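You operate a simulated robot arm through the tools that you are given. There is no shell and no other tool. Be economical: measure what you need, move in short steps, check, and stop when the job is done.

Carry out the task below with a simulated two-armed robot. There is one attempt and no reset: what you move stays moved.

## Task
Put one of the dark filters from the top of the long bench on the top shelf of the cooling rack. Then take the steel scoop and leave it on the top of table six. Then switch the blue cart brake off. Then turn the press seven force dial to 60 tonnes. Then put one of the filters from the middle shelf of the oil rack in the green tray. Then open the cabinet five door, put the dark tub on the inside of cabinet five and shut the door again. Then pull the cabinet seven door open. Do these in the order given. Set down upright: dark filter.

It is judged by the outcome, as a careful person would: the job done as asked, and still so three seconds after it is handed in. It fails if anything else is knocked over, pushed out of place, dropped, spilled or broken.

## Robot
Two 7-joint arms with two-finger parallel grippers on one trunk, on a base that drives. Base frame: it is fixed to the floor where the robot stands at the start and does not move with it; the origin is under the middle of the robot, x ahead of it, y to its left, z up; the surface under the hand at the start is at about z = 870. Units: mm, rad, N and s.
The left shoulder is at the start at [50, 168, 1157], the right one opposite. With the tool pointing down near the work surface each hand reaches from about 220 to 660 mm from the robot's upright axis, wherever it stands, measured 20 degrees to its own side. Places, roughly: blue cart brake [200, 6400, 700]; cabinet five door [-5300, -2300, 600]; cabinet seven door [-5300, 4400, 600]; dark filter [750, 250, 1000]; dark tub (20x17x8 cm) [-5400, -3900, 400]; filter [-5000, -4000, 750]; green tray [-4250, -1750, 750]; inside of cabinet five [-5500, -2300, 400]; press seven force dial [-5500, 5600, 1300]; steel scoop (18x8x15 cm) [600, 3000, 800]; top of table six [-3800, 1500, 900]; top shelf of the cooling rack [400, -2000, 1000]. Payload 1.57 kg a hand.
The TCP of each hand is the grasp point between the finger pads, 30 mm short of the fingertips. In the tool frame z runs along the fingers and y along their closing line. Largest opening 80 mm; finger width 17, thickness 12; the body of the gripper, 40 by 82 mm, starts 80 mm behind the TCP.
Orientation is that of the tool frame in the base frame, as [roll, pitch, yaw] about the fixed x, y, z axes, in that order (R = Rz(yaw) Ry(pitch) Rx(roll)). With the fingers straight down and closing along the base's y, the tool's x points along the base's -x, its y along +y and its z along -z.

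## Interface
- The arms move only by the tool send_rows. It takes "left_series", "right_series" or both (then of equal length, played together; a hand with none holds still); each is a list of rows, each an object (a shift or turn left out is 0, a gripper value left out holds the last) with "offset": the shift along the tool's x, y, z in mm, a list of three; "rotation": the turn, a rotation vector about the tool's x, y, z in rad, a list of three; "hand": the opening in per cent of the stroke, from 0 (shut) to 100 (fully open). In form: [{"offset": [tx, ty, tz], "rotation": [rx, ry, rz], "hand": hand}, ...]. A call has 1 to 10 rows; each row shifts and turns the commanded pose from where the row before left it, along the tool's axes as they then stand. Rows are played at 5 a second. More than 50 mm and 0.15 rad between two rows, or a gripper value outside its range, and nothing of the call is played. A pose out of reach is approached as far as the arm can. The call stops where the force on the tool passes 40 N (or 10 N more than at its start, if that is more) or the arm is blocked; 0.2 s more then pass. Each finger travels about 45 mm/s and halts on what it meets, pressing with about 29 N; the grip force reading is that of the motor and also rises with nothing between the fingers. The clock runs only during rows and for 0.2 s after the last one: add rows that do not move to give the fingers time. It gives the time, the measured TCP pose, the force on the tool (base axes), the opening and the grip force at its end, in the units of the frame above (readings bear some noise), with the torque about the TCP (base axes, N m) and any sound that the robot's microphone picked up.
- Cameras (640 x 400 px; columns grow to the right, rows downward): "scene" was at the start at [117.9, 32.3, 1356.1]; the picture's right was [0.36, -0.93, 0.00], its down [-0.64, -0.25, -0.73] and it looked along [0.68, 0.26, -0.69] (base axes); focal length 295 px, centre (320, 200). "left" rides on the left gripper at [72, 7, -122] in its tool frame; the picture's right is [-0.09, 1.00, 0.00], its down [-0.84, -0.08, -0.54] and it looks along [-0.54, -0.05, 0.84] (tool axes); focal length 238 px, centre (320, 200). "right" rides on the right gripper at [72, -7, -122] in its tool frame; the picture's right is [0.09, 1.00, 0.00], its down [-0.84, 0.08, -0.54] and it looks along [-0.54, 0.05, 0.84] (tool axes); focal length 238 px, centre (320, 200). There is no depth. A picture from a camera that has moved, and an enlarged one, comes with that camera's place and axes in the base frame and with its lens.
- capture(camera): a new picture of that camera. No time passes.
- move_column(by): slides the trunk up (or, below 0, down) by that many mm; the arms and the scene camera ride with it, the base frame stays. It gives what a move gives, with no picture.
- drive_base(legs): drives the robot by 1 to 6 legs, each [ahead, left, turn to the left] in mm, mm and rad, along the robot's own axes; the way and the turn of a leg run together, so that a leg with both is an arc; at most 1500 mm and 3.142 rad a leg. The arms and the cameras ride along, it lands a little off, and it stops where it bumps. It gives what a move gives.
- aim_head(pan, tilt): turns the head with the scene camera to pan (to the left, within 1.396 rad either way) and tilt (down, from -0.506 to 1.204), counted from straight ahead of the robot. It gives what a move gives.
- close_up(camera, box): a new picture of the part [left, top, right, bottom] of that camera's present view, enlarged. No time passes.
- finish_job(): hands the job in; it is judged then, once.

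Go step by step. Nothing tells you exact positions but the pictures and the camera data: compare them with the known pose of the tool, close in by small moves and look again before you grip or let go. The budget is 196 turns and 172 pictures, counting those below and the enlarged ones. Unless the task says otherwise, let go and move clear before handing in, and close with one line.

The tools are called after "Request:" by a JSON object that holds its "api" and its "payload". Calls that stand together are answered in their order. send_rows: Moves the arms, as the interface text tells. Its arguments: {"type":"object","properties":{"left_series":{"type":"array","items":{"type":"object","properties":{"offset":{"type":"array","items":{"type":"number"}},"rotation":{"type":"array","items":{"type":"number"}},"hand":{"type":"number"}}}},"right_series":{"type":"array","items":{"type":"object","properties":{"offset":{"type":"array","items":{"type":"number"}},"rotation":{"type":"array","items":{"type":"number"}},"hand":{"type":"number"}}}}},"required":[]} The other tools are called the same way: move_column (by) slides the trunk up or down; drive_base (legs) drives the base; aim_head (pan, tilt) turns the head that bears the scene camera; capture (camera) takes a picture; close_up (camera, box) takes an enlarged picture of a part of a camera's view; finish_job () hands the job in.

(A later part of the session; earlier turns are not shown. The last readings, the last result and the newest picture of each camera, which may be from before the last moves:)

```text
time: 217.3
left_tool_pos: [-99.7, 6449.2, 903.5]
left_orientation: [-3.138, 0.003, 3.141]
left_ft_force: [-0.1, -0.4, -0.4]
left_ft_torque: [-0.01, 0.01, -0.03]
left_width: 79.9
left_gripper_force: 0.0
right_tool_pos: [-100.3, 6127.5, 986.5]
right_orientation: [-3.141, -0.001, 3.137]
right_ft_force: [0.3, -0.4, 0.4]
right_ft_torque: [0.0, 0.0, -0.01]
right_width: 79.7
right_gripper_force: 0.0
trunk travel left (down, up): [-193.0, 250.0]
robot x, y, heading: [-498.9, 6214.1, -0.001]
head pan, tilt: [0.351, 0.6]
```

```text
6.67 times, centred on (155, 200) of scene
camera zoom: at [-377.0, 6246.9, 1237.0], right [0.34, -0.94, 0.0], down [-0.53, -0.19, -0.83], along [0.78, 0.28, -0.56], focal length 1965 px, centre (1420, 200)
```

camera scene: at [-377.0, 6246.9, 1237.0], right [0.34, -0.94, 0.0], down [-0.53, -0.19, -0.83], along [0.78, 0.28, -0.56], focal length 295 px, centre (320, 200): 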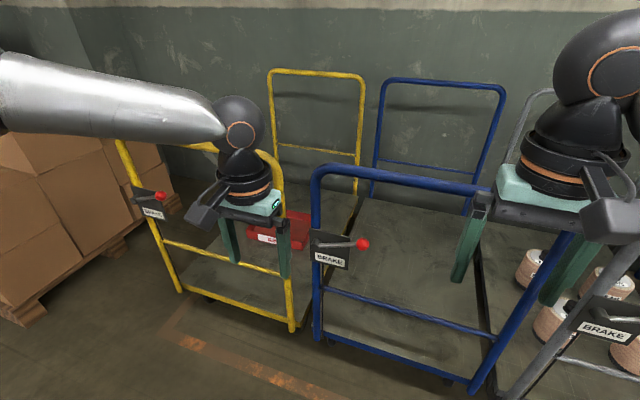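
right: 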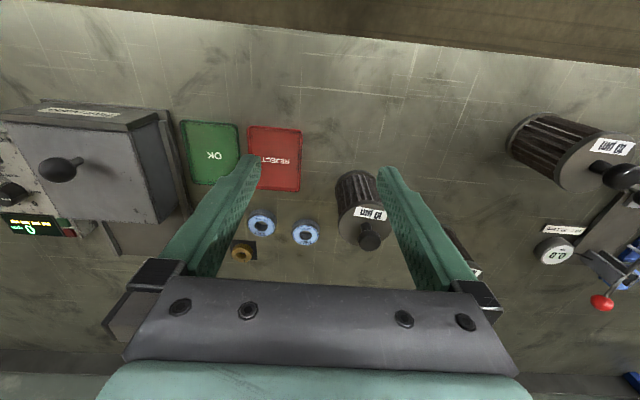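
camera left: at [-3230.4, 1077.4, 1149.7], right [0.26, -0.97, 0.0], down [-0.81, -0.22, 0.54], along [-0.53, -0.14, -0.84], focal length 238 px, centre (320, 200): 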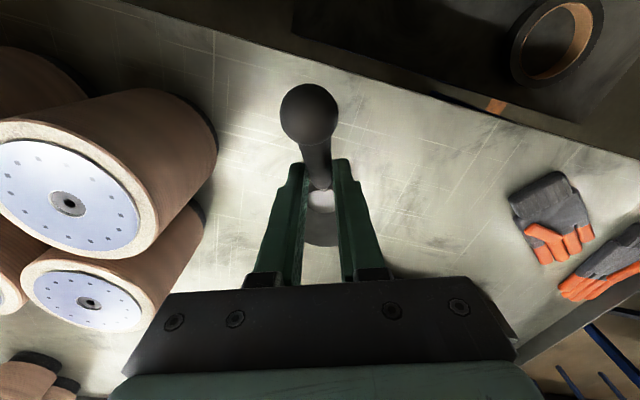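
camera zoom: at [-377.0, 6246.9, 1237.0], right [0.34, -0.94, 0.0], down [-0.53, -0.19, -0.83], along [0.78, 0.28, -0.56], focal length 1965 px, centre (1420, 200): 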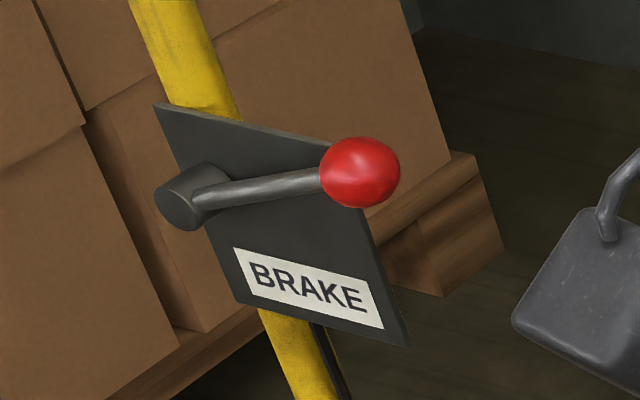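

All three levers sit about 23° above horizontal: pivot near [154, 6448, 712], ball near [138, 6326, 764]. A raised brake lever that tensions its cable is most likely on, so off should be down. I'll turn the left hand to point forward and push the lever down from above.

Request:
{"api": "send_rows", "payload": {"left_series": [{"offset": [-30, -38, 0], "hand": 0}, {"offset": [-30, -38, 0], "hand": 0}, {"offset": [-30, -36, 0], "hand": 0}, {}]}}

Request:
{"api": "send_rows", "payload": {"left_series": [{"rotation": [0, -0.149, 0]}, {"rotation": [0, -0.149, 0]}, {"rotation": [0, -0.149, 0]}, {"rotation": [0, -0.149, 0]}, {"rotation": [0, -0.149, 0]}, {"rotation": [0, -0.149, 0]}, {"rotation": [0, -0.149, 0]}, {"rotation": [0, -0.149, 0]}, {"rotation": [0, -0.149, 0]}, {"rotation": [0, -0.149, 0]}]}}

Request:
{"api": "capture", "payload": {"camera": "scene"}}

```text
time: 218.3
left_tool_pos: [-35.7, 6366.3, 904.9]
left_orientation: [-3.137, 0.003, 3.14]
left_ft_force: [-0.2, 0.9, 0.2]
left_ft_torque: [0.01, 0.03, 0.01]
left_width: 0.1
left_gripper_force: 4.3
left hand out of reach, approached as far as the arm can: row 3
right_tool_pos: [-99.7, 6126.3, 987.2]
right_orientation: [-3.139, -0.001, 3.138]
right_ft_force: [0.3, -0.1, 0.0]
right_ft_torque: [-0.02, 0.0, -0.01]
right_width: 80.0
right_gripper_force: 0.1
trunk travel left (down, up): [-193.0, 250.0]
robot x, y, heading: [-501.2, 6213.5, 0.0]
head pan, tilt: [0.351, 0.6]
```

```text
time: 220.5
left_tool_pos: [-32.9, 6378.4, 912.0]
left_orientation: [-3.075, 1.494, -3.08]
left_ft_force: [-0.8, 0.1, -0.4]
left_ft_torque: [0.0, -0.04, 0.01]
left_width: 0.3
left_gripper_force: 21.4
left hand out of reach, approached as far as the arm can: row 10
right_tool_pos: [-99.1, 6127.7, 985.8]
right_orientation: [-3.14, -0.002, 3.137]
right_ft_force: [-0.3, 0.0, 0.0]
right_ft_torque: [0.04, 0.03, -0.02]
right_width: 79.9
right_gripper_force: 0.1
trunk travel left (down, up): [-193.0, 250.0]
robot x, y, heading: [-502.1, 6215.0, -0.002]
head pan, tilt: [0.351, 0.6]
```

```text
108 pictures are left
camera scene: at [-377.1, 6247.0, 1237.0], right [0.34, -0.94, 0.0], down [-0.53, -0.19, -0.83], along [0.78, 0.28, -0.56], focal length 295 px, centre (320, 200)
```

scene: 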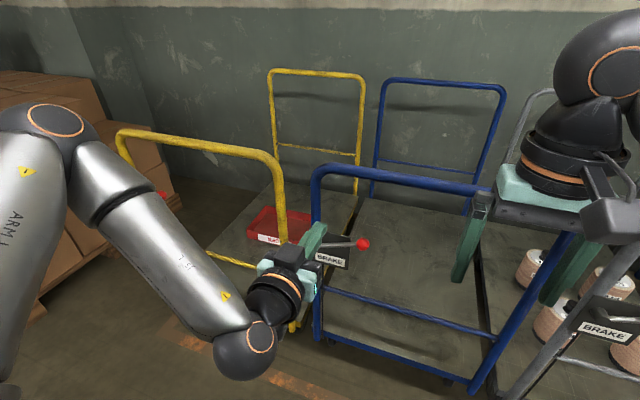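

The hand now points forward above the brake level. I'll lower the trunk 100 mm, then bring the closed fingers over the lever near the ball with the base.

Request:
{"api": "move_column", "payload": {"by": -95}}

Request:
{"api": "drive_base", "payload": {"legs": [[140, -43, 0]]}}

Request:
{"api": "capture", "payload": {"camera": "scene"}}

Request:
{"api": "capture", "payload": {"camera": "left"}}

```text
time: 221.8
left_tool_pos: [-32.0, 6377.6, 818.3]
left_orientation: [-3.103, 1.493, -3.105]
left_ft_force: [-0.2, -0.2, 0.0]
left_ft_torque: [0.01, 0.0, -0.03]
left_width: 0.0
left_gripper_force: 21.7
right_tool_pos: [-98.6, 6127.7, 892.2]
right_orientation: [-3.141, -0.002, 3.137]
right_ft_force: [0.2, 0.3, -0.3]
right_ft_torque: [-0.01, -0.02, -0.01]
right_width: 80.3
right_gripper_force: 0.1
trunk travel left (down, up): [-98.0, 345.0]
robot x, y, heading: [-503.0, 6213.7, -0.003]
head pan, tilt: [0.351, 0.6]
```

```text
time: 223.2
left_tool_pos: [105.2, 6336.9, 816.8]
left_orientation: [-3.102, 1.491, -3.103]
left_ft_force: [0.4, 0.3, 0.0]
left_ft_torque: [0.0, -0.02, 0.01]
left_width: 0.0
left_gripper_force: 21.3
right_tool_pos: [38.0, 6086.3, 892.5]
right_orientation: [-3.139, -0.002, 3.14]
right_ft_force: [-1.0, -0.2, 0.0]
right_ft_torque: [0.02, -0.03, 0.01]
right_width: 80.1
right_gripper_force: 0.1
trunk travel left (down, up): [-98.0, 345.0]
robot x, y, heading: [-362.5, 6175.4, -0.001]
head pan, tilt: [0.351, 0.6]
```

```text
107 pictures are left
camera scene: at [-239.2, 6204.9, 1141.9], right [0.34, -0.94, 0.0], down [-0.53, -0.19, -0.83], along [0.77, 0.28, -0.56], focal length 295 px, centre (320, 200)
```

scene: 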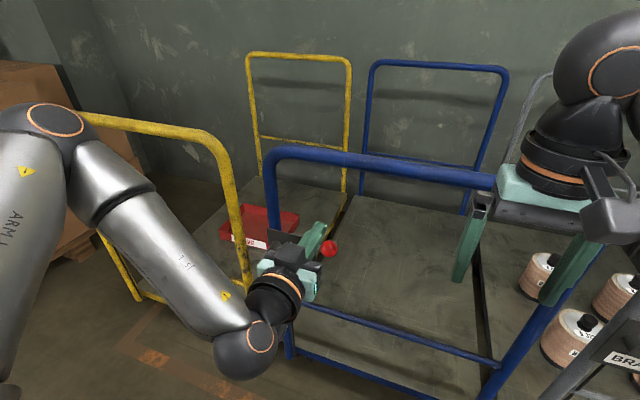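

```text
106 pictures are left
camera left: at [-22.5, 6342.9, 755.3], right [0.01, 1.0, 0.09], down [-0.47, -0.07, 0.88], along [0.88, -0.05, 0.47], focal length 238 px, centre (320, 200)
```

left: 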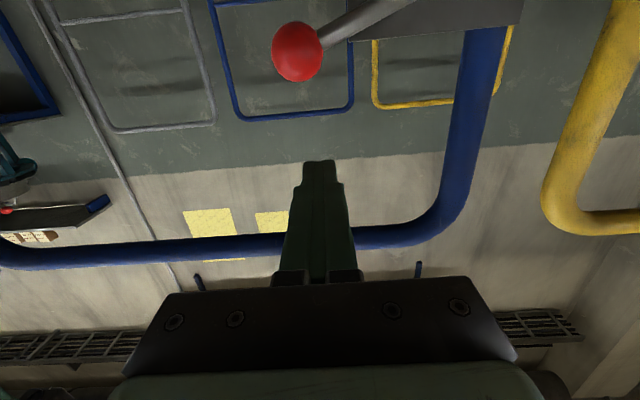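

The ball refines to about [152, 6328, 743], below the closed fingers. I'll go 32 mm further ahead, then push down in small steps.

Request:
{"api": "drive_base", "payload": {"legs": [[32, 0, 0]]}}

Request:
{"api": "send_rows", "payload": {"left_series": [{"offset": [20, 0, 0]}, {"offset": [15, 0, 0]}, {"offset": [10, 0, 0]}, {"offset": [10, 0, 0]}, {"offset": [10, 0, 0]}]}}

Request:
{"api": "capture", "payload": {"camera": "left"}}

Request:
{"api": "close_up", "payload": {"camera": "scene", "box": [230, 180, 390, 300]}}

```text
time: 224.0
left_tool_pos: [138.0, 6336.0, 818.1]
left_orientation: [-3.099, 1.492, -3.102]
left_ft_force: [0.2, -0.5, 0.0]
left_ft_torque: [-0.02, 0.01, 0.02]
left_width: 0.3
left_gripper_force: 21.0
right_tool_pos: [70.9, 6085.2, 891.5]
right_orientation: [-3.141, -0.003, 3.139]
right_ft_force: [0.0, -0.1, 0.2]
right_ft_torque: [-0.03, -0.01, 0.03]
right_width: 79.9
right_gripper_force: 0.1
trunk travel left (down, up): [-98.0, 345.0]
robot x, y, heading: [-333.7, 6171.8, 0.001]
head pan, tilt: [0.351, 0.6]
```

```text
time: 225.2
left_tool_pos: [136.2, 6369.0, 784.8]
left_orientation: [-3.1, 1.492, -3.103]
left_ft_force: [0.6, 0.3, -0.7]
left_ft_torque: [-0.02, -0.03, 0.0]
left_width: 0.1
left_gripper_force: 20.9
left hand out of reach, approached as far as the arm can: row 1, 2, 3, 4, 5
right_tool_pos: [70.6, 6086.3, 891.9]
right_orientation: [-3.139, -0.003, 3.139]
right_ft_force: [0.4, -0.8, 0.2]
right_ft_torque: [0.0, -0.01, 0.01]
right_width: 79.7
right_gripper_force: 0.1
trunk travel left (down, up): [-98.0, 345.0]
robot x, y, heading: [-334.0, 6176.8, -0.001]
head pan, tilt: [0.351, 0.6]
```

```text
105 pictures are left
camera left: at [8.1, 6375.0, 722.1], right [0.01, 1.0, 0.09], down [-0.47, -0.07, 0.88], along [0.88, -0.05, 0.47], focal length 238 px, centre (320, 200)
```

left: 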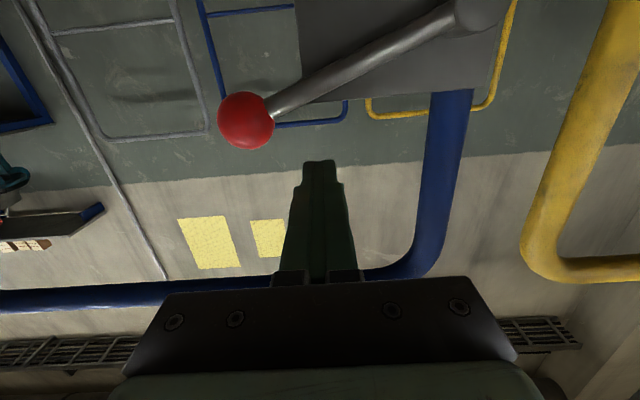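

```text
3.33 times, centred on (310, 240) of scene
camera zoom: at [-207.4, 6204.9, 1142.0], right [0.34, -0.94, 0.0], down [-0.53, -0.19, -0.83], along [0.77, 0.28, -0.56], focal length 982 px, centre (353, 67)
```

zoom: 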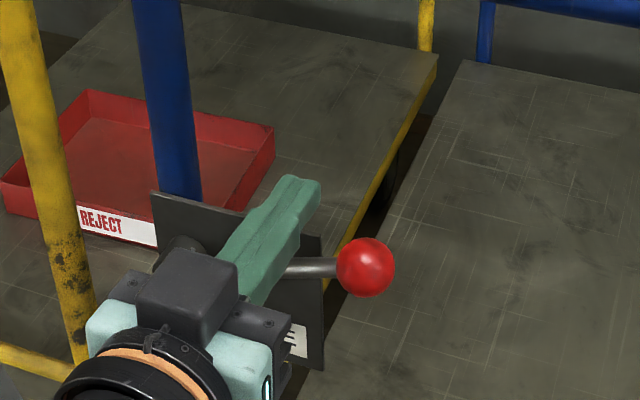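

The arm drifted left at its reach limit. I'll go back over the ball and use the trunk to push down instead.

Request:
{"api": "send_rows", "payload": {"left_series": [{"offset": [-30, 0, 0]}, {"offset": [-3, -34, 0]}, {}]}}

Request:
{"api": "move_column", "payload": {"by": -40}}

Request:
{"api": "capture", "payload": {"camera": "left"}}

```text
time: 226.0
left_tool_pos: [140.0, 6334.6, 817.8]
left_orientation: [-3.1, 1.491, -3.1]
left_ft_force: [0.3, 0.7, -0.6]
left_ft_torque: [-0.02, -0.04, -0.01]
left_width: 0.0
left_gripper_force: 21.2
right_tool_pos: [69.3, 6085.1, 892.6]
right_orientation: [-3.141, -0.002, 3.14]
right_ft_force: [-0.2, 0.4, 0.1]
right_ft_torque: [-0.02, 0.0, 0.01]
right_width: 79.8
right_gripper_force: 0.1
trunk travel left (down, up): [-98.0, 345.0]
robot x, y, heading: [-329.5, 6167.9, -0.004]
head pan, tilt: [0.351, 0.6]
```

```text
time: 226.8
left_tool_pos: [139.4, 6334.4, 778.1]
left_orientation: [-3.097, 1.489, -3.103]
left_ft_force: [-0.8, 0.7, 0.1]
left_ft_torque: [0.02, 0.02, -0.03]
left_width: 0.0
left_gripper_force: 20.6
right_tool_pos: [70.5, 6085.8, 851.8]
right_orientation: [-3.139, -0.003, 3.14]
right_ft_force: [0.7, 0.0, 0.4]
right_ft_torque: [0.0, 0.01, -0.01]
right_width: 79.8
right_gripper_force: 0.0
trunk travel left (down, up): [-58.0, 385.0]
robot x, y, heading: [-333.3, 6172.3, 0.002]
head pan, tilt: [0.351, 0.6]
```

```text
103 pictures are left
camera left: at [11.3, 6342.3, 715.3], right [0.01, 1.0, 0.09], down [-0.47, -0.07, 0.88], along [0.88, -0.05, 0.47], focal length 238 px, centre (320, 200)
```

left: 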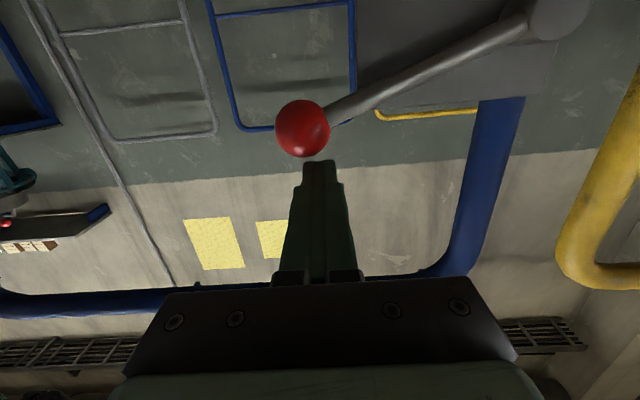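

Request:
{"api": "move_column", "payload": {"by": -22}}

Request:
{"api": "capture", "payload": {"camera": "left"}}

```text
time: 227.5
left_tool_pos: [142.6, 6337.1, 768.9]
left_orientation: [-2.799, 1.53, -2.798]
left_ft_force: [1.9, 1.0, 8.2]
left_ft_torque: [-0.01, -0.12, -0.05]
left_width: 0.0
left_gripper_force: 21.7
right_tool_pos: [71.7, 6085.8, 830.2]
right_orientation: [-3.14, -0.002, 3.14]
right_ft_force: [-1.1, 1.2, -0.2]
right_ft_torque: [-0.03, -0.01, -0.01]
right_width: 79.9
right_gripper_force: 0.0
trunk travel left (down, up): [-36.0, 407.0]
robot x, y, heading: [-327.2, 6171.2, 0.002]
head pan, tilt: [0.351, 0.6]
stopped: the force on the tool passed its limit at 45 N (the readings are from after the stop); the commanded pose is now the measured one
```

```text
102 pictures are left
camera left: at [16.9, 6341.3, 701.2], right [0.0, 1.0, 0.08], down [-0.51, -0.07, 0.86], along [0.86, -0.04, 0.51], focal length 238 px, centre (320, 200)
```

left: 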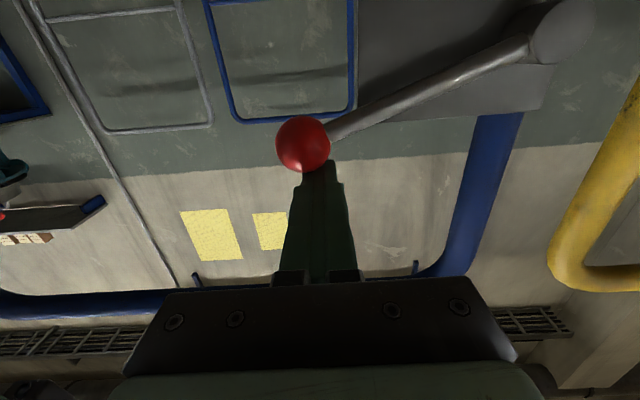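

The lever took 45 N downward without moving, so the brake must release upward. I'll back out, drop below the ball and come in again from underneath.

Request:
{"api": "move_column", "payload": {"by": 25}}

Request:
{"api": "drive_base", "payload": {"legs": [[-80, 0, 0]]}}

Request:
{"api": "move_column", "payload": {"by": -61}}

Request:
{"api": "send_rows", "payload": {"left_series": [{"offset": [0, 0, -30]}, {"offset": [25, 0, 0]}, {"offset": [25, 0, 0]}, {}]}}

Request:
{"api": "capture", "payload": {"camera": "left"}}

```text
time: 228.2
left_tool_pos: [142.4, 6336.3, 793.1]
left_orientation: [-2.897, 1.523, -2.898]
left_ft_force: [0.6, 0.2, -0.3]
left_ft_torque: [0.0, -0.02, 0.03]
left_width: 0.1
left_gripper_force: 21.8
right_tool_pos: [70.3, 6086.0, 855.2]
right_orientation: [-3.139, 0.0, 3.141]
right_ft_force: [0.0, 0.3, -0.2]
right_ft_torque: [0.02, 0.0, 0.03]
right_width: 79.9
right_gripper_force: 0.0
trunk travel left (down, up): [-61.0, 382.0]
robot x, y, heading: [-327.3, 6174.4, -0.001]
head pan, tilt: [0.351, 0.6]
```

```text
time: 229.2
left_tool_pos: [61.7, 6336.1, 792.5]
left_orientation: [-2.889, 1.522, -2.891]
left_ft_force: [-0.6, -0.1, -0.7]
left_ft_torque: [-0.02, 0.0, 0.04]
left_width: 0.0
left_gripper_force: 21.6
right_tool_pos: [-8.5, 6085.7, 854.5]
right_orientation: [-3.139, -0.003, 3.141]
right_ft_force: [-0.4, -0.2, -0.6]
right_ft_torque: [-0.03, 0.0, -0.01]
right_width: 80.2
right_gripper_force: 0.0
trunk travel left (down, up): [-61.0, 382.0]
robot x, y, heading: [-412.9, 6172.4, -0.002]
head pan, tilt: [0.351, 0.6]
```

```text
time: 230.2
left_tool_pos: [61.7, 6335.1, 732.0]
left_orientation: [-2.888, 1.525, -2.887]
left_ft_force: [0.0, -0.6, 0.5]
left_ft_torque: [0.05, -0.01, 0.0]
left_width: 0.2
left_gripper_force: 21.1
right_tool_pos: [-7.7, 6085.5, 794.2]
right_orientation: [3.142, -0.003, 3.139]
right_ft_force: [-0.1, 0.3, -0.9]
right_ft_torque: [0.02, 0.0, 0.03]
right_width: 79.9
right_gripper_force: 0.0
trunk travel left (down, up): [0.0, 443.0]
robot x, y, heading: [-411.5, 6177.2, -0.003]
head pan, tilt: [0.351, 0.6]
```

```text
time: 231.2
left_tool_pos: [41.6, 6356.1, 709.1]
left_orientation: [-2.897, 1.523, -2.899]
left_ft_force: [-1.1, -0.2, -1.1]
left_ft_torque: [-0.01, 0.0, 0.01]
left_width: 0.0
left_gripper_force: 21.6
left hand out of reach, approached as far as the arm can: row 1, 2, 3
right_tool_pos: [-8.6, 6086.2, 795.0]
right_orientation: [-3.141, -0.001, 3.137]
right_ft_force: [0.4, 0.5, 0.0]
right_ft_torque: [0.01, 0.02, 0.01]
right_width: 79.8
right_gripper_force: 0.1
trunk travel left (down, up): [0.0, 443.0]
robot x, y, heading: [-407.8, 6172.6, 0.001]
head pan, tilt: [0.351, 0.6]
```

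```text
101 pictures are left
camera left: at [-84.6, 6361.8, 642.2], right [0.01, 1.0, 0.08], down [-0.5, -0.07, 0.86], along [0.86, -0.05, 0.5], focal length 238 px, centre (320, 200)
```

left: 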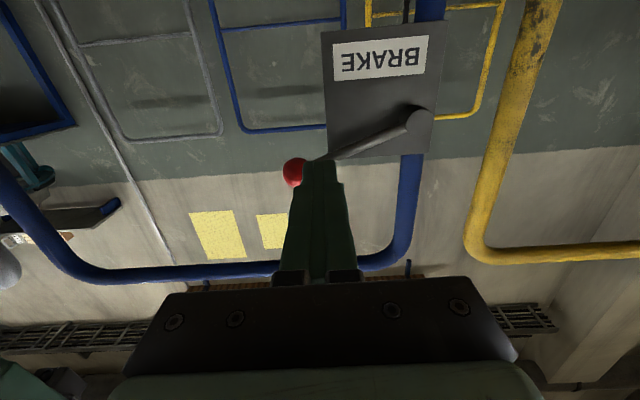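

The hand is at z≈709, just below the ball's underside. I'll drive in under it and then raise the trunk to lift the lever.

Request:
{"api": "drive_base", "payload": {"legs": [[94, -15, 0]]}}

Request:
{"api": "capture", "payload": {"camera": "left"}}

Request:
{"api": "close_up", "payload": {"camera": "scene", "box": [230, 180, 390, 300]}}

```text
time: 232.4
left_tool_pos: [136.1, 6341.3, 710.0]
left_orientation: [-2.899, 1.521, -2.899]
left_ft_force: [-0.5, -0.3, 0.4]
left_ft_torque: [-0.01, 0.0, 0.0]
left_width: 0.0
left_gripper_force: 21.2
right_tool_pos: [85.7, 6070.4, 794.9]
right_orientation: [-3.139, -0.004, 3.139]
right_ft_force: [-0.6, 0.2, 0.2]
right_ft_torque: [0.02, 0.02, 0.01]
right_width: 80.1
right_gripper_force: 0.1
trunk travel left (down, up): [0.0, 443.0]
robot x, y, heading: [-316.3, 6157.1, -0.002]
head pan, tilt: [0.351, 0.6]
```

```text
100 pictures are left
camera left: at [10.0, 6346.8, 642.4], right [0.01, 1.0, 0.08], down [-0.5, -0.07, 0.86], along [0.86, -0.05, 0.5], focal length 238 px, centre (320, 200)
```

left: 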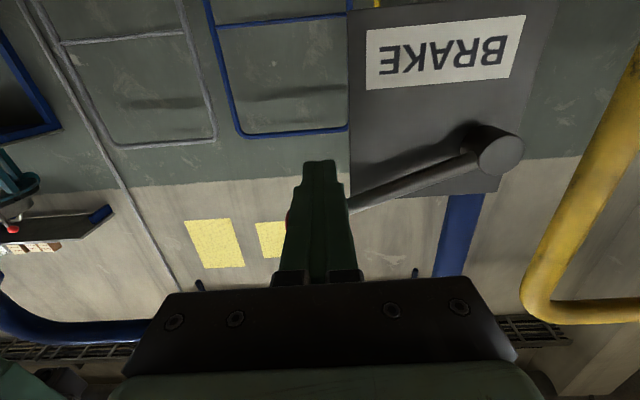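

```text
3.33 times, centred on (310, 240) of scene
camera zoom: at [-192.6, 6190.3, 1044.5], right [0.34, -0.94, 0.0], down [-0.53, -0.19, -0.83], along [0.77, 0.28, -0.56], focal length 982 px, centre (353, 67)
```

zoom: 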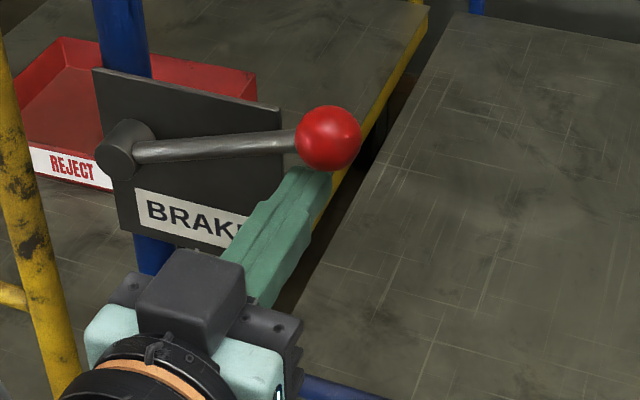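

The fingers are right under the ball and rod. I'll raise the trunk in steps.

Request:
{"api": "move_column", "payload": {"by": 30}}

Request:
{"api": "close_up", "payload": {"camera": "scene", "box": [230, 180, 390, 300]}}

```text
time: 233.1
left_tool_pos: [135.7, 6341.4, 739.6]
left_orientation: [-2.869, 1.525, -2.873]
left_ft_force: [0.3, -0.4, -1.5]
left_ft_torque: [0.02, 0.02, -0.02]
left_width: 0.0
left_gripper_force: 21.3
right_tool_pos: [85.7, 6071.6, 825.2]
right_orientation: [-3.14, -0.002, 3.139]
right_ft_force: [-0.4, 1.1, -1.1]
right_ft_torque: [0.02, -0.01, 0.0]
right_width: 80.1
right_gripper_force: 0.1
trunk travel left (down, up): [-30.0, 413.0]
robot x, y, heading: [-317.2, 6159.2, 0.006]
head pan, tilt: [0.351, 0.6]
```

```text
3.33 times, centred on (310, 240) of scene
camera zoom: at [-192.4, 6190.2, 1074.5], right [0.34, -0.94, 0.0], down [-0.53, -0.19, -0.82], along [0.77, 0.28, -0.57], focal length 982 px, centre (353, 67)
```

zoom: 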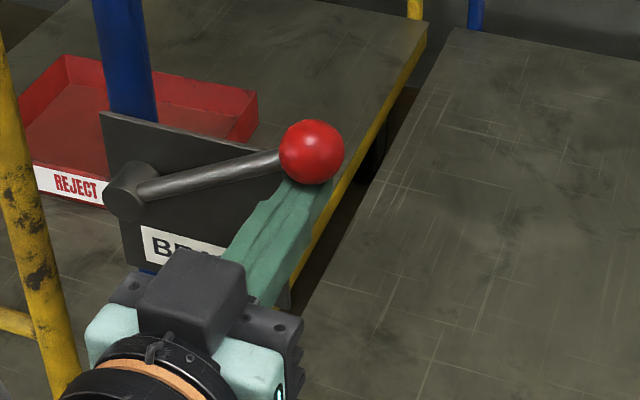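

The lever lifts easily. I'll keep going up, following the arc to the left.

Request:
{"api": "move_column", "payload": {"by": 30}}

Request:
{"api": "send_rows", "payload": {"left_series": [{"offset": [0, 15, 0]}, {"offset": [0, 10, 0]}, {}]}}

Request:
{"api": "close_up", "payload": {"camera": "scene", "box": [230, 180, 390, 300]}}

```text
time: 233.9
left_tool_pos: [135.2, 6340.7, 769.1]
left_orientation: [-2.865, 1.524, -2.869]
left_ft_force: [0.4, 0.0, -0.1]
left_ft_torque: [0.0, -0.02, -0.02]
left_width: 0.0
left_gripper_force: 21.4
right_tool_pos: [86.0, 6070.9, 854.7]
right_orientation: [-3.14, -0.001, 3.14]
right_ft_force: [-0.3, -0.5, -0.1]
right_ft_torque: [0.03, -0.03, -0.02]
right_width: 80.1
right_gripper_force: 0.0
trunk travel left (down, up): [-60.0, 383.0]
robot x, y, heading: [-317.3, 6156.8, 0.004]
head pan, tilt: [0.351, 0.6]
```

```text
time: 234.7
left_tool_pos: [135.6, 6365.6, 768.9]
left_orientation: [-2.903, 1.522, -2.905]
left_ft_force: [0.8, -1.1, 0.2]
left_ft_torque: [0.02, -0.03, -0.03]
left_width: 0.2
left_gripper_force: 21.2
right_tool_pos: [85.3, 6071.5, 854.6]
right_orientation: [-3.14, -0.002, 3.14]
right_ft_force: [-0.1, -0.3, 0.3]
right_ft_torque: [0.01, 0.0, 0.01]
right_width: 79.8
right_gripper_force: 0.1
trunk travel left (down, up): [-60.0, 383.0]
robot x, y, heading: [-315.8, 6158.2, -0.002]
head pan, tilt: [0.351, 0.6]
```

```text
3.33 times, centred on (310, 240) of scene
camera zoom: at [-192.5, 6190.2, 1104.4], right [0.34, -0.94, 0.0], down [-0.53, -0.19, -0.83], along [0.77, 0.28, -0.56], focal length 982 px, centre (353, 67)
```

zoom: 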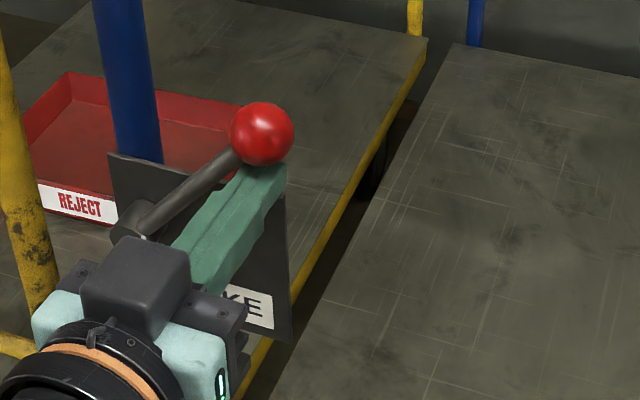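

Request:
{"api": "move_column", "payload": {"by": 25}}

Request:
{"api": "send_rows", "payload": {"left_series": [{"offset": [0, 15, 0]}, {"offset": [0, 15, 0]}, {"offset": [0, 10, 0]}, {}]}}

Request:
{"api": "capture", "payload": {"camera": "left"}}

Request:
{"api": "close_up", "payload": {"camera": "scene", "box": [210, 170, 370, 290]}}

```text
time: 235.4
left_tool_pos: [135.2, 6371.0, 788.1]
left_orientation: [-2.972, 1.51, -2.966]
left_ft_force: [-0.6, 15.7, -20.5]
left_ft_torque: [-0.33, 0.37, 0.29]
left_width: 0.0
left_gripper_force: 21.0
right_tool_pos: [85.2, 6072.6, 879.0]
right_orientation: [-3.139, -0.003, -3.141]
right_ft_force: [-0.8, 0.6, -0.3]
right_ft_torque: [-0.01, -0.03, 0.01]
right_width: 80.0
right_gripper_force: 0.1
trunk travel left (down, up): [-85.0, 358.0]
robot x, y, heading: [-316.9, 6156.2, 0.002]
head pan, tilt: [0.351, 0.6]
```

```text
time: 236.4
left_tool_pos: [134.9, 6405.4, 793.8]
left_orientation: [-2.901, 1.526, -2.906]
left_ft_force: [0.1, -1.8, 0.4]
left_ft_torque: [0.0, -0.03, -0.03]
left_width: 0.0
left_gripper_force: 21.4
right_tool_pos: [86.4, 6071.0, 880.7]
right_orientation: [-3.141, -0.001, 3.138]
right_ft_force: [0.7, -0.4, 0.7]
right_ft_torque: [0.0, 0.0, 0.01]
right_width: 80.1
right_gripper_force: 0.0
trunk travel left (down, up): [-85.0, 358.0]
robot x, y, heading: [-316.3, 6157.2, -0.004]
head pan, tilt: [0.351, 0.6]
```

```text
96 pictures are left
camera left: at [10.6, 6411.7, 727.1], right [0.01, 1.0, 0.08], down [-0.5, -0.07, 0.86], along [0.86, -0.05, 0.5], focal length 238 px, centre (320, 200)
```

left: 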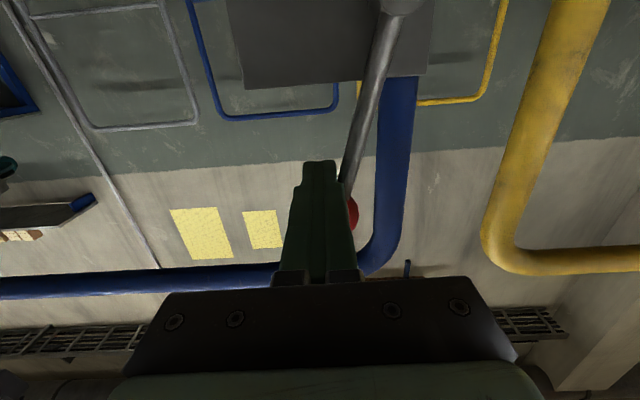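

```text
3.33 times, centred on (290, 230) of scene
camera zoom: at [-192.5, 6190.1, 1129.5], right [0.34, -0.94, 0.0], down [-0.53, -0.19, -0.83], along [0.77, 0.28, -0.56], focal length 982 px, centre (420, 100)
```

zoom: 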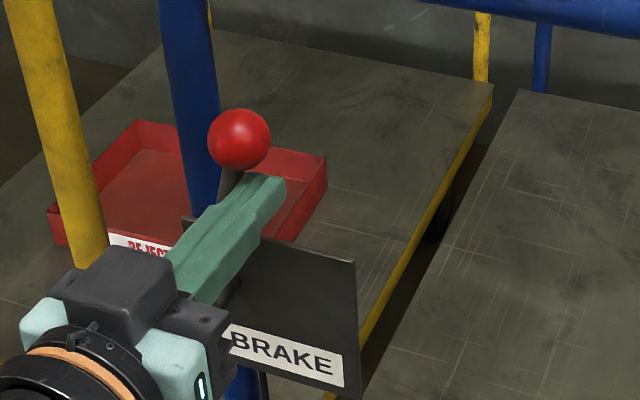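

The lever is nearly upright now. I'll push left a bit more until it stops.

Request:
{"api": "send_rows", "payload": {"left_series": [{"offset": [0, 15, 0]}, {"offset": [0, 12, 0]}, {"offset": [0, 10, 0]}, {"offset": [0, 10, 0]}]}}

Request:
{"api": "capture", "payload": {"camera": "left"}}

Request:
{"api": "close_up", "payload": {"camera": "scene", "box": [190, 170, 350, 290]}}

```text
time: 237.4
left_tool_pos: [135.2, 6449.8, 793.5]
left_orientation: [-2.951, 1.522, -2.961]
left_ft_force: [7.2, -22.0, -2.1]
left_ft_torque: [-0.02, 0.06, -0.56]
left_width: 0.0
left_gripper_force: 21.5
right_tool_pos: [86.2, 6070.2, 879.0]
right_orientation: [3.141, -0.004, 3.14]
right_ft_force: [-1.1, -1.0, -0.5]
right_ft_torque: [0.01, 0.02, 0.04]
right_width: 79.8
right_gripper_force: 0.1
trunk travel left (down, up): [-85.0, 358.0]
robot x, y, heading: [-319.6, 6154.9, -0.002]
head pan, tilt: [0.351, 0.6]
```

```text
94 pictures are left
camera left: at [10.0, 6456.6, 726.6], right [0.01, 1.0, 0.08], down [-0.5, -0.06, 0.86], along [0.86, -0.05, 0.5], focal length 238 px, centre (320, 200)
```

left: 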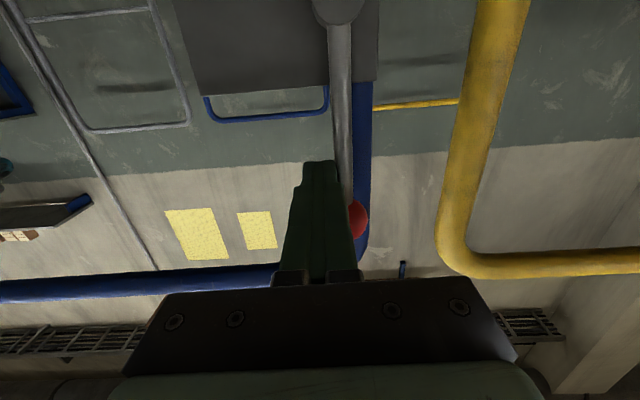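

```text
3.33 times, centred on (270, 230) of scene
camera zoom: at [-191.7, 6188.8, 1129.4], right [0.34, -0.94, 0.0], down [-0.53, -0.19, -0.82], along [0.77, 0.28, -0.57], focal length 982 px, centre (487, 100)
```

zoom: 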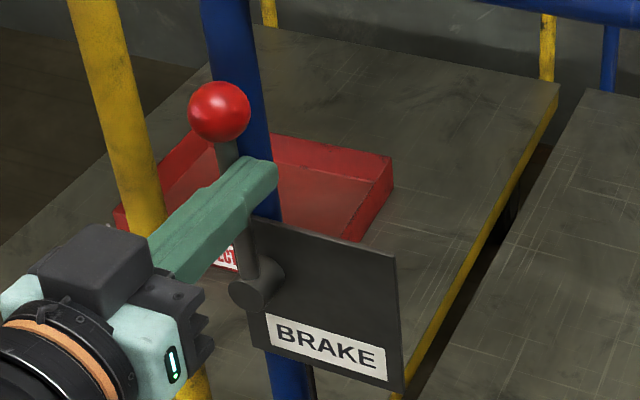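

It has come up against a firm stop at vertical (22 N). I'll release, back away and check that the lever stays.

Request:
{"api": "send_rows", "payload": {"left_series": [{"offset": [0, 6, 0]}, {"offset": [0, -20, 0]}, {"offset": [0, -30, 0]}, {}]}}

Request:
{"api": "drive_base", "payload": {"legs": [[-250, 0, 0]]}}

Request:
{"api": "capture", "payload": {"camera": "scene"}}

```text
time: 238.4
left_tool_pos: [135.6, 6409.5, 791.7]
left_orientation: [-2.897, 1.522, -2.894]
left_ft_force: [0.4, -0.3, -0.4]
left_ft_torque: [0.0, 0.01, -0.01]
left_width: 0.0
left_gripper_force: 21.0
right_tool_pos: [85.2, 6071.1, 879.4]
right_orientation: [3.141, -0.002, 3.141]
right_ft_force: [-0.1, -0.1, 0.5]
right_ft_torque: [0.04, 0.03, -0.03]
right_width: 79.7
right_gripper_force: 0.0
trunk travel left (down, up): [-85.0, 358.0]
robot x, y, heading: [-317.4, 6160.1, -0.006]
head pan, tilt: [0.351, 0.6]
```

```text
time: 240.2
left_tool_pos: [-114.5, 6408.2, 791.9]
left_orientation: [-2.9, 1.523, -2.904]
left_ft_force: [0.3, -0.2, 1.0]
left_ft_torque: [0.01, -0.04, -0.01]
left_width: 0.2
left_gripper_force: 21.3
right_tool_pos: [-164.7, 6069.9, 880.2]
right_orientation: [-3.14, -0.003, 3.14]
right_ft_force: [-0.6, 0.2, 0.7]
right_ft_torque: [0.01, -0.02, -0.02]
right_width: 80.1
right_gripper_force: 0.1
trunk travel left (down, up): [-85.0, 358.0]
robot x, y, heading: [-566.3, 6157.4, -0.004]
head pan, tilt: [0.351, 0.6]
```

```text
92 pictures are left
camera scene: at [-443.3, 6190.2, 1129.5], right [0.34, -0.94, 0.0], down [-0.53, -0.19, -0.83], along [0.78, 0.28, -0.56], focal length 295 px, centre (320, 200)
```

scene: 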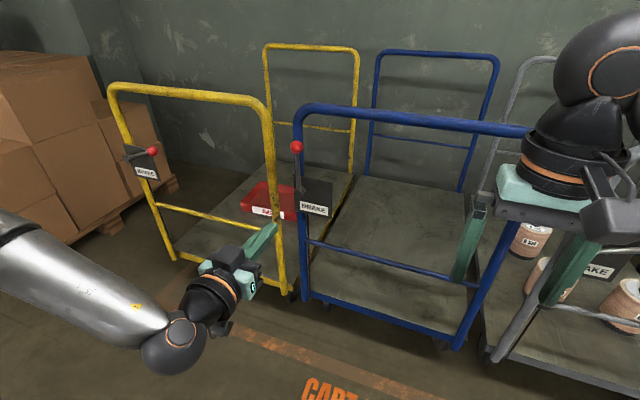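

The brake lever stands in its other position and the cart hasn't moved. Next is the press seven dial across the hall, so I'll turn around and look for a path.

Request:
{"api": "move_column", "payload": {"by": 350}}

Request:
{"api": "drive_base", "payload": {"legs": [[-300, 0, 0], [0, 0, 3.14]]}}

Request:
{"api": "aim_head", "payload": {"pan": 0.0, "tilt": 0.2}}

Request:
{"api": "capture", "payload": {"camera": "scene"}}

```text
time: 243.6
left_tool_pos: [-115.5, 6408.8, 1142.7]
left_orientation: [-2.902, 1.521, -2.902]
left_ft_force: [-0.4, -0.1, -0.1]
left_ft_torque: [0.01, -0.04, 0.0]
left_width: 0.0
left_gripper_force: 21.0
right_tool_pos: [-164.0, 6069.9, 1229.2]
right_orientation: [-3.14, 0.0, 3.139]
right_ft_force: [-1.3, 0.2, 0.1]
right_ft_torque: [-0.02, -0.03, 0.0]
right_width: 80.1
right_gripper_force: 0.0
trunk travel left (down, up): [-435.0, 8.0]
robot x, y, heading: [-567.4, 6156.8, 0.0]
head pan, tilt: [0.351, 0.6]
```

```text
time: 253.2
left_tool_pos: [-1303.2, 5881.9, 1142.8]
left_orientation: [-2.897, 1.523, 0.297]
left_ft_force: [0.4, 0.9, 0.5]
left_ft_torque: [0.03, -0.01, 0.0]
left_width: 0.0
left_gripper_force: 21.5
right_tool_pos: [-1272.8, 6221.8, 1229.2]
right_orientation: [-3.14, -0.002, 0.054]
right_ft_force: [-0.6, -1.1, 0.3]
right_ft_torque: [0.02, 0.0, 0.01]
right_width: 80.2
right_gripper_force: 0.0
trunk travel left (down, up): [-435.0, 8.0]
robot x, y, heading: [-862.6, 6158.5, -3.082]
head pan, tilt: [0.351, 0.6]
```

```text
time: 254.0
left_tool_pos: [-1304.2, 5881.5, 1142.3]
left_orientation: [-2.899, 1.523, 0.297]
left_ft_force: [0.4, 0.1, 0.2]
left_ft_torque: [0.01, -0.01, 0.02]
left_width: 0.2
left_gripper_force: 21.6
right_tool_pos: [-1271.8, 6221.1, 1228.0]
right_orientation: [-3.14, -0.002, 0.053]
right_ft_force: [0.0, 0.6, 0.7]
right_ft_torque: [0.0, -0.01, 0.01]
right_width: 80.2
right_gripper_force: 0.1
trunk travel left (down, up): [-435.0, 8.0]
robot x, y, heading: [-865.1, 6163.1, -3.087]
head pan, tilt: [0.0, 0.201]
```

```text
91 pictures are left
camera scene: at [-998.2, 6153.1, 1516.2], right [-0.06, 1.0, 0.0], down [0.2, 0.01, -0.98], along [-0.98, -0.06, -0.2], focal length 295 px, centre (320, 200)
```

scene: 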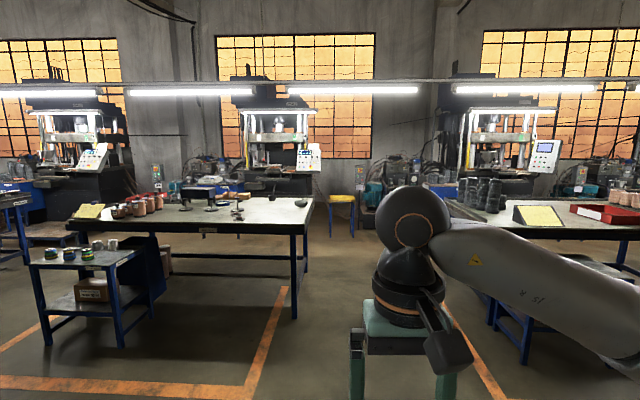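

Press seven seems to be the middle one, with its panel near [-5500, 5700]. The gap between tables runs from y≈5850 to 7300. I'll drive through it.

Request:
{"api": "drive_base", "payload": {"legs": [[0, -250, -0.055], [1500, 0, 0], [1300, 0, 0]]}}

Request:
{"api": "aim_head", "payload": {"pan": 0.45, "tilt": 0.15}}

Request:
{"api": "capture", "payload": {"camera": "scene"}}

```text
time: 269.9
left_tool_pos: [-4100.7, 6143.7, 1142.0]
left_orientation: [-2.898, 1.521, 0.267]
left_ft_force: [0.6, 0.7, 0.9]
left_ft_torque: [-0.02, -0.01, -0.02]
left_width: 0.0
left_gripper_force: 21.0
right_tool_pos: [-4062.2, 6482.8, 1229.1]
right_orientation: [-3.14, -0.002, 0.026]
right_ft_force: [0.0, -1.1, -0.9]
right_ft_torque: [0.0, 0.02, 0.02]
right_width: 80.0
right_gripper_force: 0.0
trunk travel left (down, up): [-435.0, 8.0]
robot x, y, heading: [-3659.9, 6410.8, -3.123]
head pan, tilt: [0.0, 0.201]
```

```text
time: 270.8
left_tool_pos: [-4101.6, 6144.6, 1142.6]
left_orientation: [-2.898, 1.522, 0.267]
left_ft_force: [0.8, -0.1, 0.1]
left_ft_torque: [-0.02, 0.0, -0.03]
left_width: 0.1
left_gripper_force: 21.6
right_tool_pos: [-4061.7, 6484.0, 1228.3]
right_orientation: [-3.139, -0.002, 0.023]
right_ft_force: [-0.6, -0.3, -0.7]
right_ft_torque: [-0.02, 0.0, -0.02]
right_width: 79.9
right_gripper_force: 0.0
trunk travel left (down, up): [-435.0, 8.0]
robot x, y, heading: [-3658.8, 6402.4, -3.114]
head pan, tilt: [0.45, 0.15]
```

```text
90 pictures are left
camera scene: at [-3778.5, 6366.6, 1520.9], right [-0.46, 0.89, 0.0], down [0.13, 0.07, -0.99], along [-0.88, -0.45, -0.15], focal length 295 px, centre (320, 200)
```

scene: 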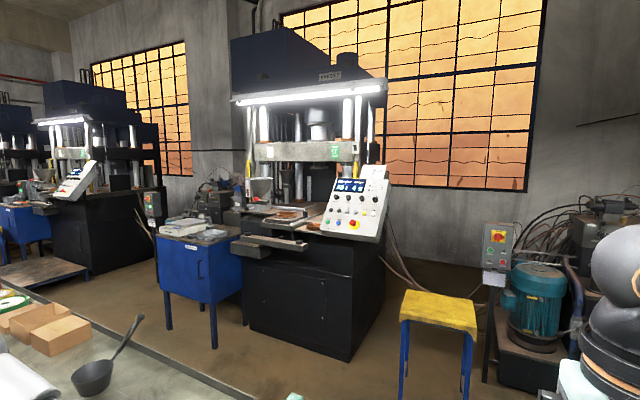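

Request:
{"api": "close_up", "payload": {"camera": "scene", "box": [230, 130, 410, 260]}}

Request:
{"api": "close_up", "payload": {"camera": "scene", "box": [300, 50, 400, 100]}}

```text
3.08 times, centred on (320, 195) of scene
camera zoom: at [-3778.5, 6366.6, 1520.9], right [-0.46, 0.89, 0.0], down [0.13, 0.07, -0.99], along [-0.88, -0.45, -0.15], focal length 907 px, centre (320, 215)
```

zoom: 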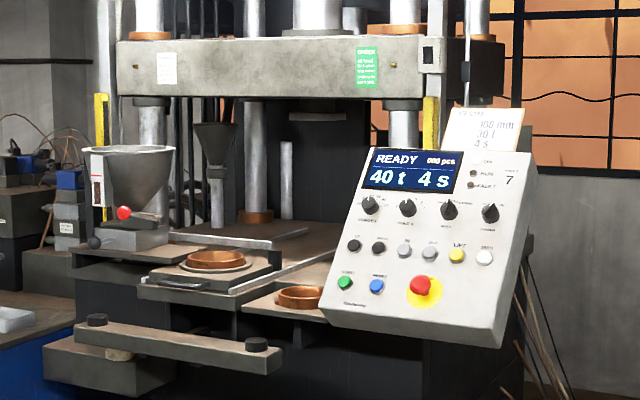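

```text
6.40 times, centred on (350, 75) of scene
camera zoom: at [-3778.5, 6366.6, 1520.9], right [-0.46, 0.89, 0.0], down [0.13, 0.07, -0.99], along [-0.88, -0.45, -0.15], focal length 1886 px, centre (128, 1000)
```

zoom: 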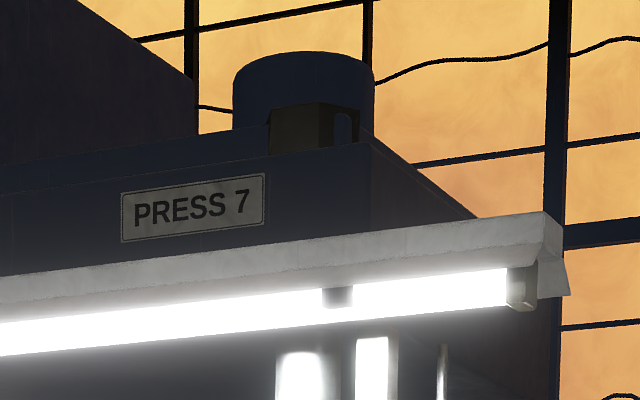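

Press 7 is confirmed. Its tilted panel reads "40 t 4 s" and the dials are in a row at about [-5480, 5615, 1260]. I'll drive in front of it.

Request:
{"api": "drive_base", "payload": {"legs": [[1130, 0, -0.027], [0, 560, 0]]}}

Request:
{"api": "aim_head", "payload": {"pan": 0.3, "tilt": 0.35}}

Request:
{"api": "capture", "payload": {"camera": "scene"}}

```text
time: 281.6
left_tool_pos: [-5238.4, 5574.7, 1141.8]
left_orientation: [-2.893, 1.523, 0.257]
left_ft_force: [0.0, -0.7, 0.2]
left_ft_torque: [0.05, -0.03, -0.05]
left_width: 0.2
left_gripper_force: 21.2
right_tool_pos: [-5191.9, 5913.5, 1228.9]
right_orientation: [-3.139, -0.001, 0.013]
right_ft_force: [0.0, 0.0, 0.8]
right_ft_torque: [0.02, -0.01, 0.01]
right_width: 80.2
right_gripper_force: 0.1
trunk travel left (down, up): [-435.0, 8.0]
robot x, y, heading: [-4787.3, 5829.9, -3.125]
head pan, tilt: [0.45, 0.15]
```

```text
time: 282.3
left_tool_pos: [-5237.5, 5573.8, 1141.3]
left_orientation: [-2.897, 1.523, 0.256]
left_ft_force: [0.8, -0.2, -0.2]
left_ft_torque: [0.0, 0.0, -0.04]
left_width: 0.1
left_gripper_force: 21.4
right_tool_pos: [-5192.5, 5913.4, 1230.5]
right_orientation: [-3.14, -0.001, 0.011]
right_ft_force: [-0.1, 0.7, 0.7]
right_ft_torque: [-0.01, -0.03, 0.02]
right_width: 80.2
right_gripper_force: 0.0
trunk travel left (down, up): [-435.0, 8.0]
robot x, y, heading: [-4792.5, 5834.2, -3.128]
head pan, tilt: [0.3, 0.351]
```

```text
87 pictures are left
camera scene: at [-4917.3, 5805.6, 1502.3], right [-0.31, 0.95, 0.0], down [0.33, 0.11, -0.94], along [-0.89, -0.29, -0.34], focal length 295 px, centre (320, 200)
```

scene: 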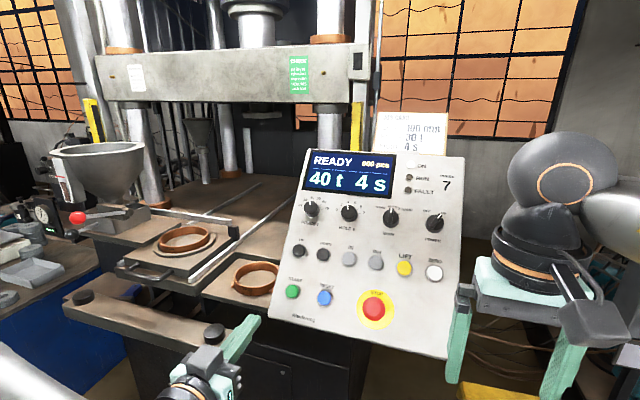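

Request:
{"api": "close_up", "payload": {"camera": "scene", "box": [280, 140, 480, 265]}}

Request:
{"api": "close_up", "payload": {"camera": "scene", "box": [290, 185, 370, 235]}}

```text
3.20 times, centred on (380, 202) of scene
camera zoom: at [-4917.3, 5805.6, 1502.3], right [-0.31, 0.95, 0.0], down [0.33, 0.11, -0.94], along [-0.89, -0.29, -0.34], focal length 943 px, centre (128, 192)
```

zoom: 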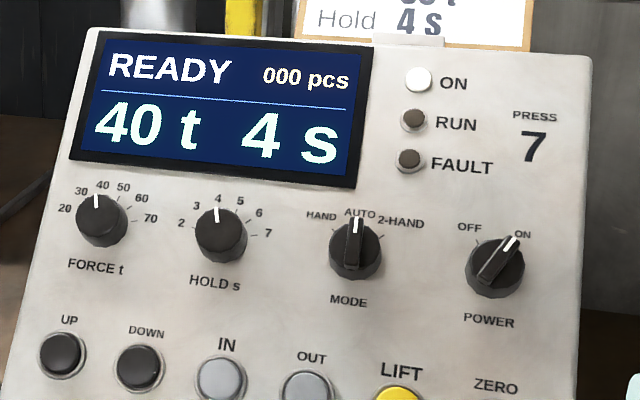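

```text
8.00 times, centred on (330, 210) of scene
camera zoom: at [-4917.3, 5805.6, 1502.3], right [-0.31, 0.95, 0.0], down [0.33, 0.11, -0.94], along [-0.89, -0.29, -0.34], focal length 2358 px, centre (240, 120)
```

zoom: 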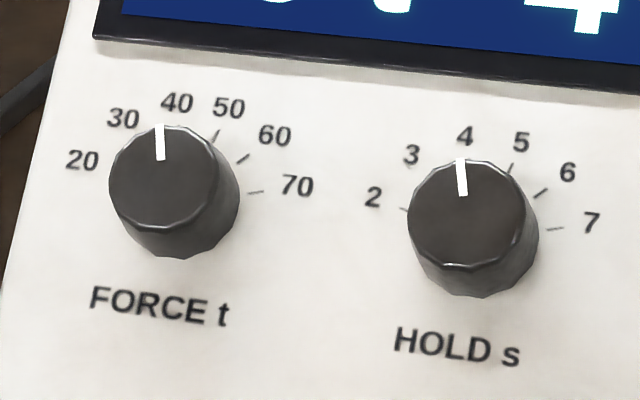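

The force dial is the leftmost, with 30° between marks by the look of it (40 → 60 is two marks clockwise). I need the panel's plane, so I'll look with the left wrist camera too.

Request:
{"api": "capture", "payload": {"camera": "left"}}

Request:
{"api": "capture", "payload": {"camera": "right"}}

```text
84 pictures are left
camera left: at [-5113.6, 5570.5, 1075.8], right [0.01, -1.0, 0.08], down [0.5, 0.07, 0.86], along [-0.87, 0.03, 0.5], focal length 238 px, centre (320, 200)
```

left: 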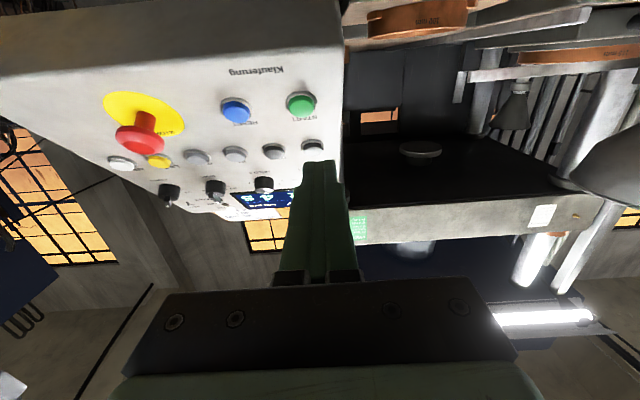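

```text
83 pictures are left
camera right: at [-5120.7, 5921.0, 1351.6], right [0.1, -0.99, 0.0], down [-0.84, -0.09, 0.54], along [-0.54, -0.05, -0.84], focal length 238 px, centre (320, 200)
```

right: 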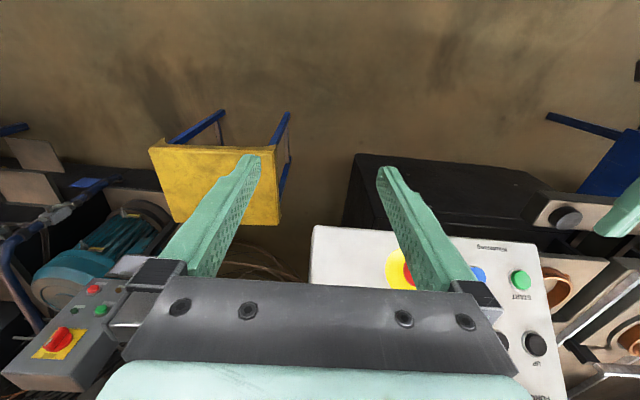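

The force knob triangulates to about [-5506, 5595, 1256], on a panel tilted back roughly 42°. I'll retract the right hand, pitch the left hand to face the panel and raise it.

Request:
{"api": "send_rows", "payload": {"left_series": [{"rotation": [0, 0.146, 0]}, {"rotation": [0, 0.146, 0]}, {"rotation": [0, 0.146, 0]}, {"rotation": [0, 0.146, 0]}, {"rotation": [0, 0.146, 0], "hand": 60}, {"hand": 60}], "right_series": [{"offset": [40, 0, 0]}, {"offset": [40, 0, 0]}, {"offset": [40, 0, 0]}, {"offset": [20, 0, 0]}, {}, {}]}}

```text
time: 283.7
left_tool_pos: [-5243.3, 5574.0, 1140.5]
left_orientation: [-3.125, 0.794, 0.022]
left_ft_force: [0.3, 0.3, 0.1]
left_ft_torque: [-0.03, 0.04, -0.02]
left_width: 48.1
left_gripper_force: 0.6
left hand out of reach, approached as far as the arm can: row 1
right_tool_pos: [-5052.3, 5916.2, 1229.9]
right_orientation: [-3.139, -0.001, 0.01]
right_ft_force: [0.5, -0.4, -0.2]
right_ft_torque: [0.0, -0.03, 0.0]
right_width: 79.6
right_gripper_force: 0.0
trunk travel left (down, up): [-435.0, 8.0]
robot x, y, heading: [-4789.3, 5831.9, -3.13]
head pan, tilt: [0.3, 0.351]
```

Request:
{"api": "send_rows", "payload": {"left_series": [{"offset": [-34.5, 0, -34]}, {"offset": [-34.5, 0, -34]}, {"offset": [-34.5, 0, -34]}, {"offset": [-20, -18, -20]}, {}]}}

Request:
{"api": "drive_base", "payload": {"legs": [[130, 0, 0]]}}

Request:
{"api": "capture", "payload": {"camera": "left"}}

Request:
{"api": "capture", "payload": {"camera": "scene"}}

```text
time: 284.9
left_tool_pos: [-5240.4, 5592.0, 1317.5]
left_orientation: [-3.124, 0.794, 0.024]
left_ft_force: [0.2, -0.4, 0.1]
left_ft_torque: [-0.03, -0.01, -0.04]
left_width: 47.9
left_gripper_force: 0.2
right_tool_pos: [-5052.1, 5915.8, 1229.8]
right_orientation: [-3.139, -0.002, 0.01]
right_ft_force: [0.2, -0.6, 0.2]
right_ft_torque: [0.01, -0.01, 0.0]
right_width: 80.1
right_gripper_force: 0.1
trunk travel left (down, up): [-435.0, 8.0]
robot x, y, heading: [-4790.4, 5834.5, -3.126]
head pan, tilt: [0.3, 0.351]
```

```text
time: 286.2
left_tool_pos: [-5369.5, 5590.0, 1315.8]
left_orientation: [-3.124, 0.791, 0.026]
left_ft_force: [-0.7, 0.5, -0.2]
left_ft_torque: [0.01, -0.01, -0.01]
left_width: 48.0
left_gripper_force: 0.1
right_tool_pos: [-5182.0, 5913.6, 1229.1]
right_orientation: [3.141, -0.002, 0.015]
right_ft_force: [-1.0, -0.1, 0.2]
right_ft_torque: [-0.02, 0.0, 0.0]
right_width: 80.1
right_gripper_force: 0.1
trunk travel left (down, up): [-435.0, 8.0]
robot x, y, heading: [-4923.4, 5833.7, -3.127]
head pan, tilt: [0.3, 0.351]
```

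```text
82 pictures are left
camera left: at [-5233.1, 5584.1, 1350.2], right [-0.05, -1.0, 0.05], down [-0.2, 0.06, 0.98], along [-0.98, 0.04, -0.2], focal length 238 px, centre (320, 200)
```

left: 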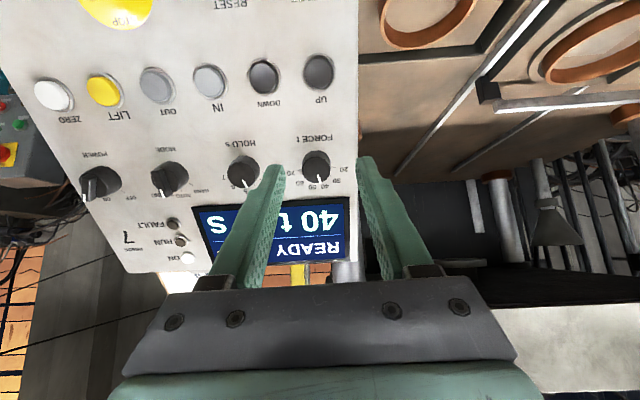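

```text
81 pictures are left
camera scene: at [-5047.3, 5803.5, 1502.1], right [-0.31, 0.95, 0.0], down [0.33, 0.11, -0.94], along [-0.89, -0.29, -0.34], focal length 295 px, centre (320, 200)
```

scene: 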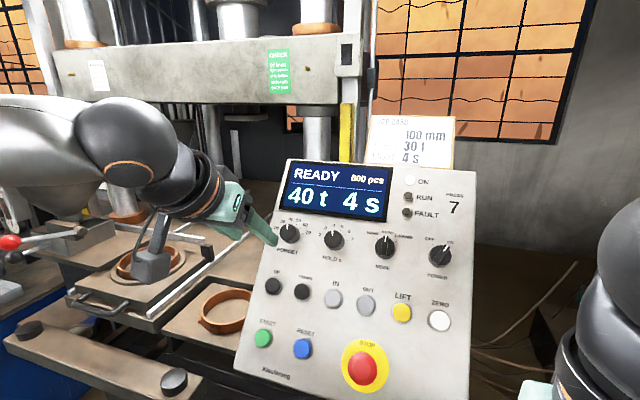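

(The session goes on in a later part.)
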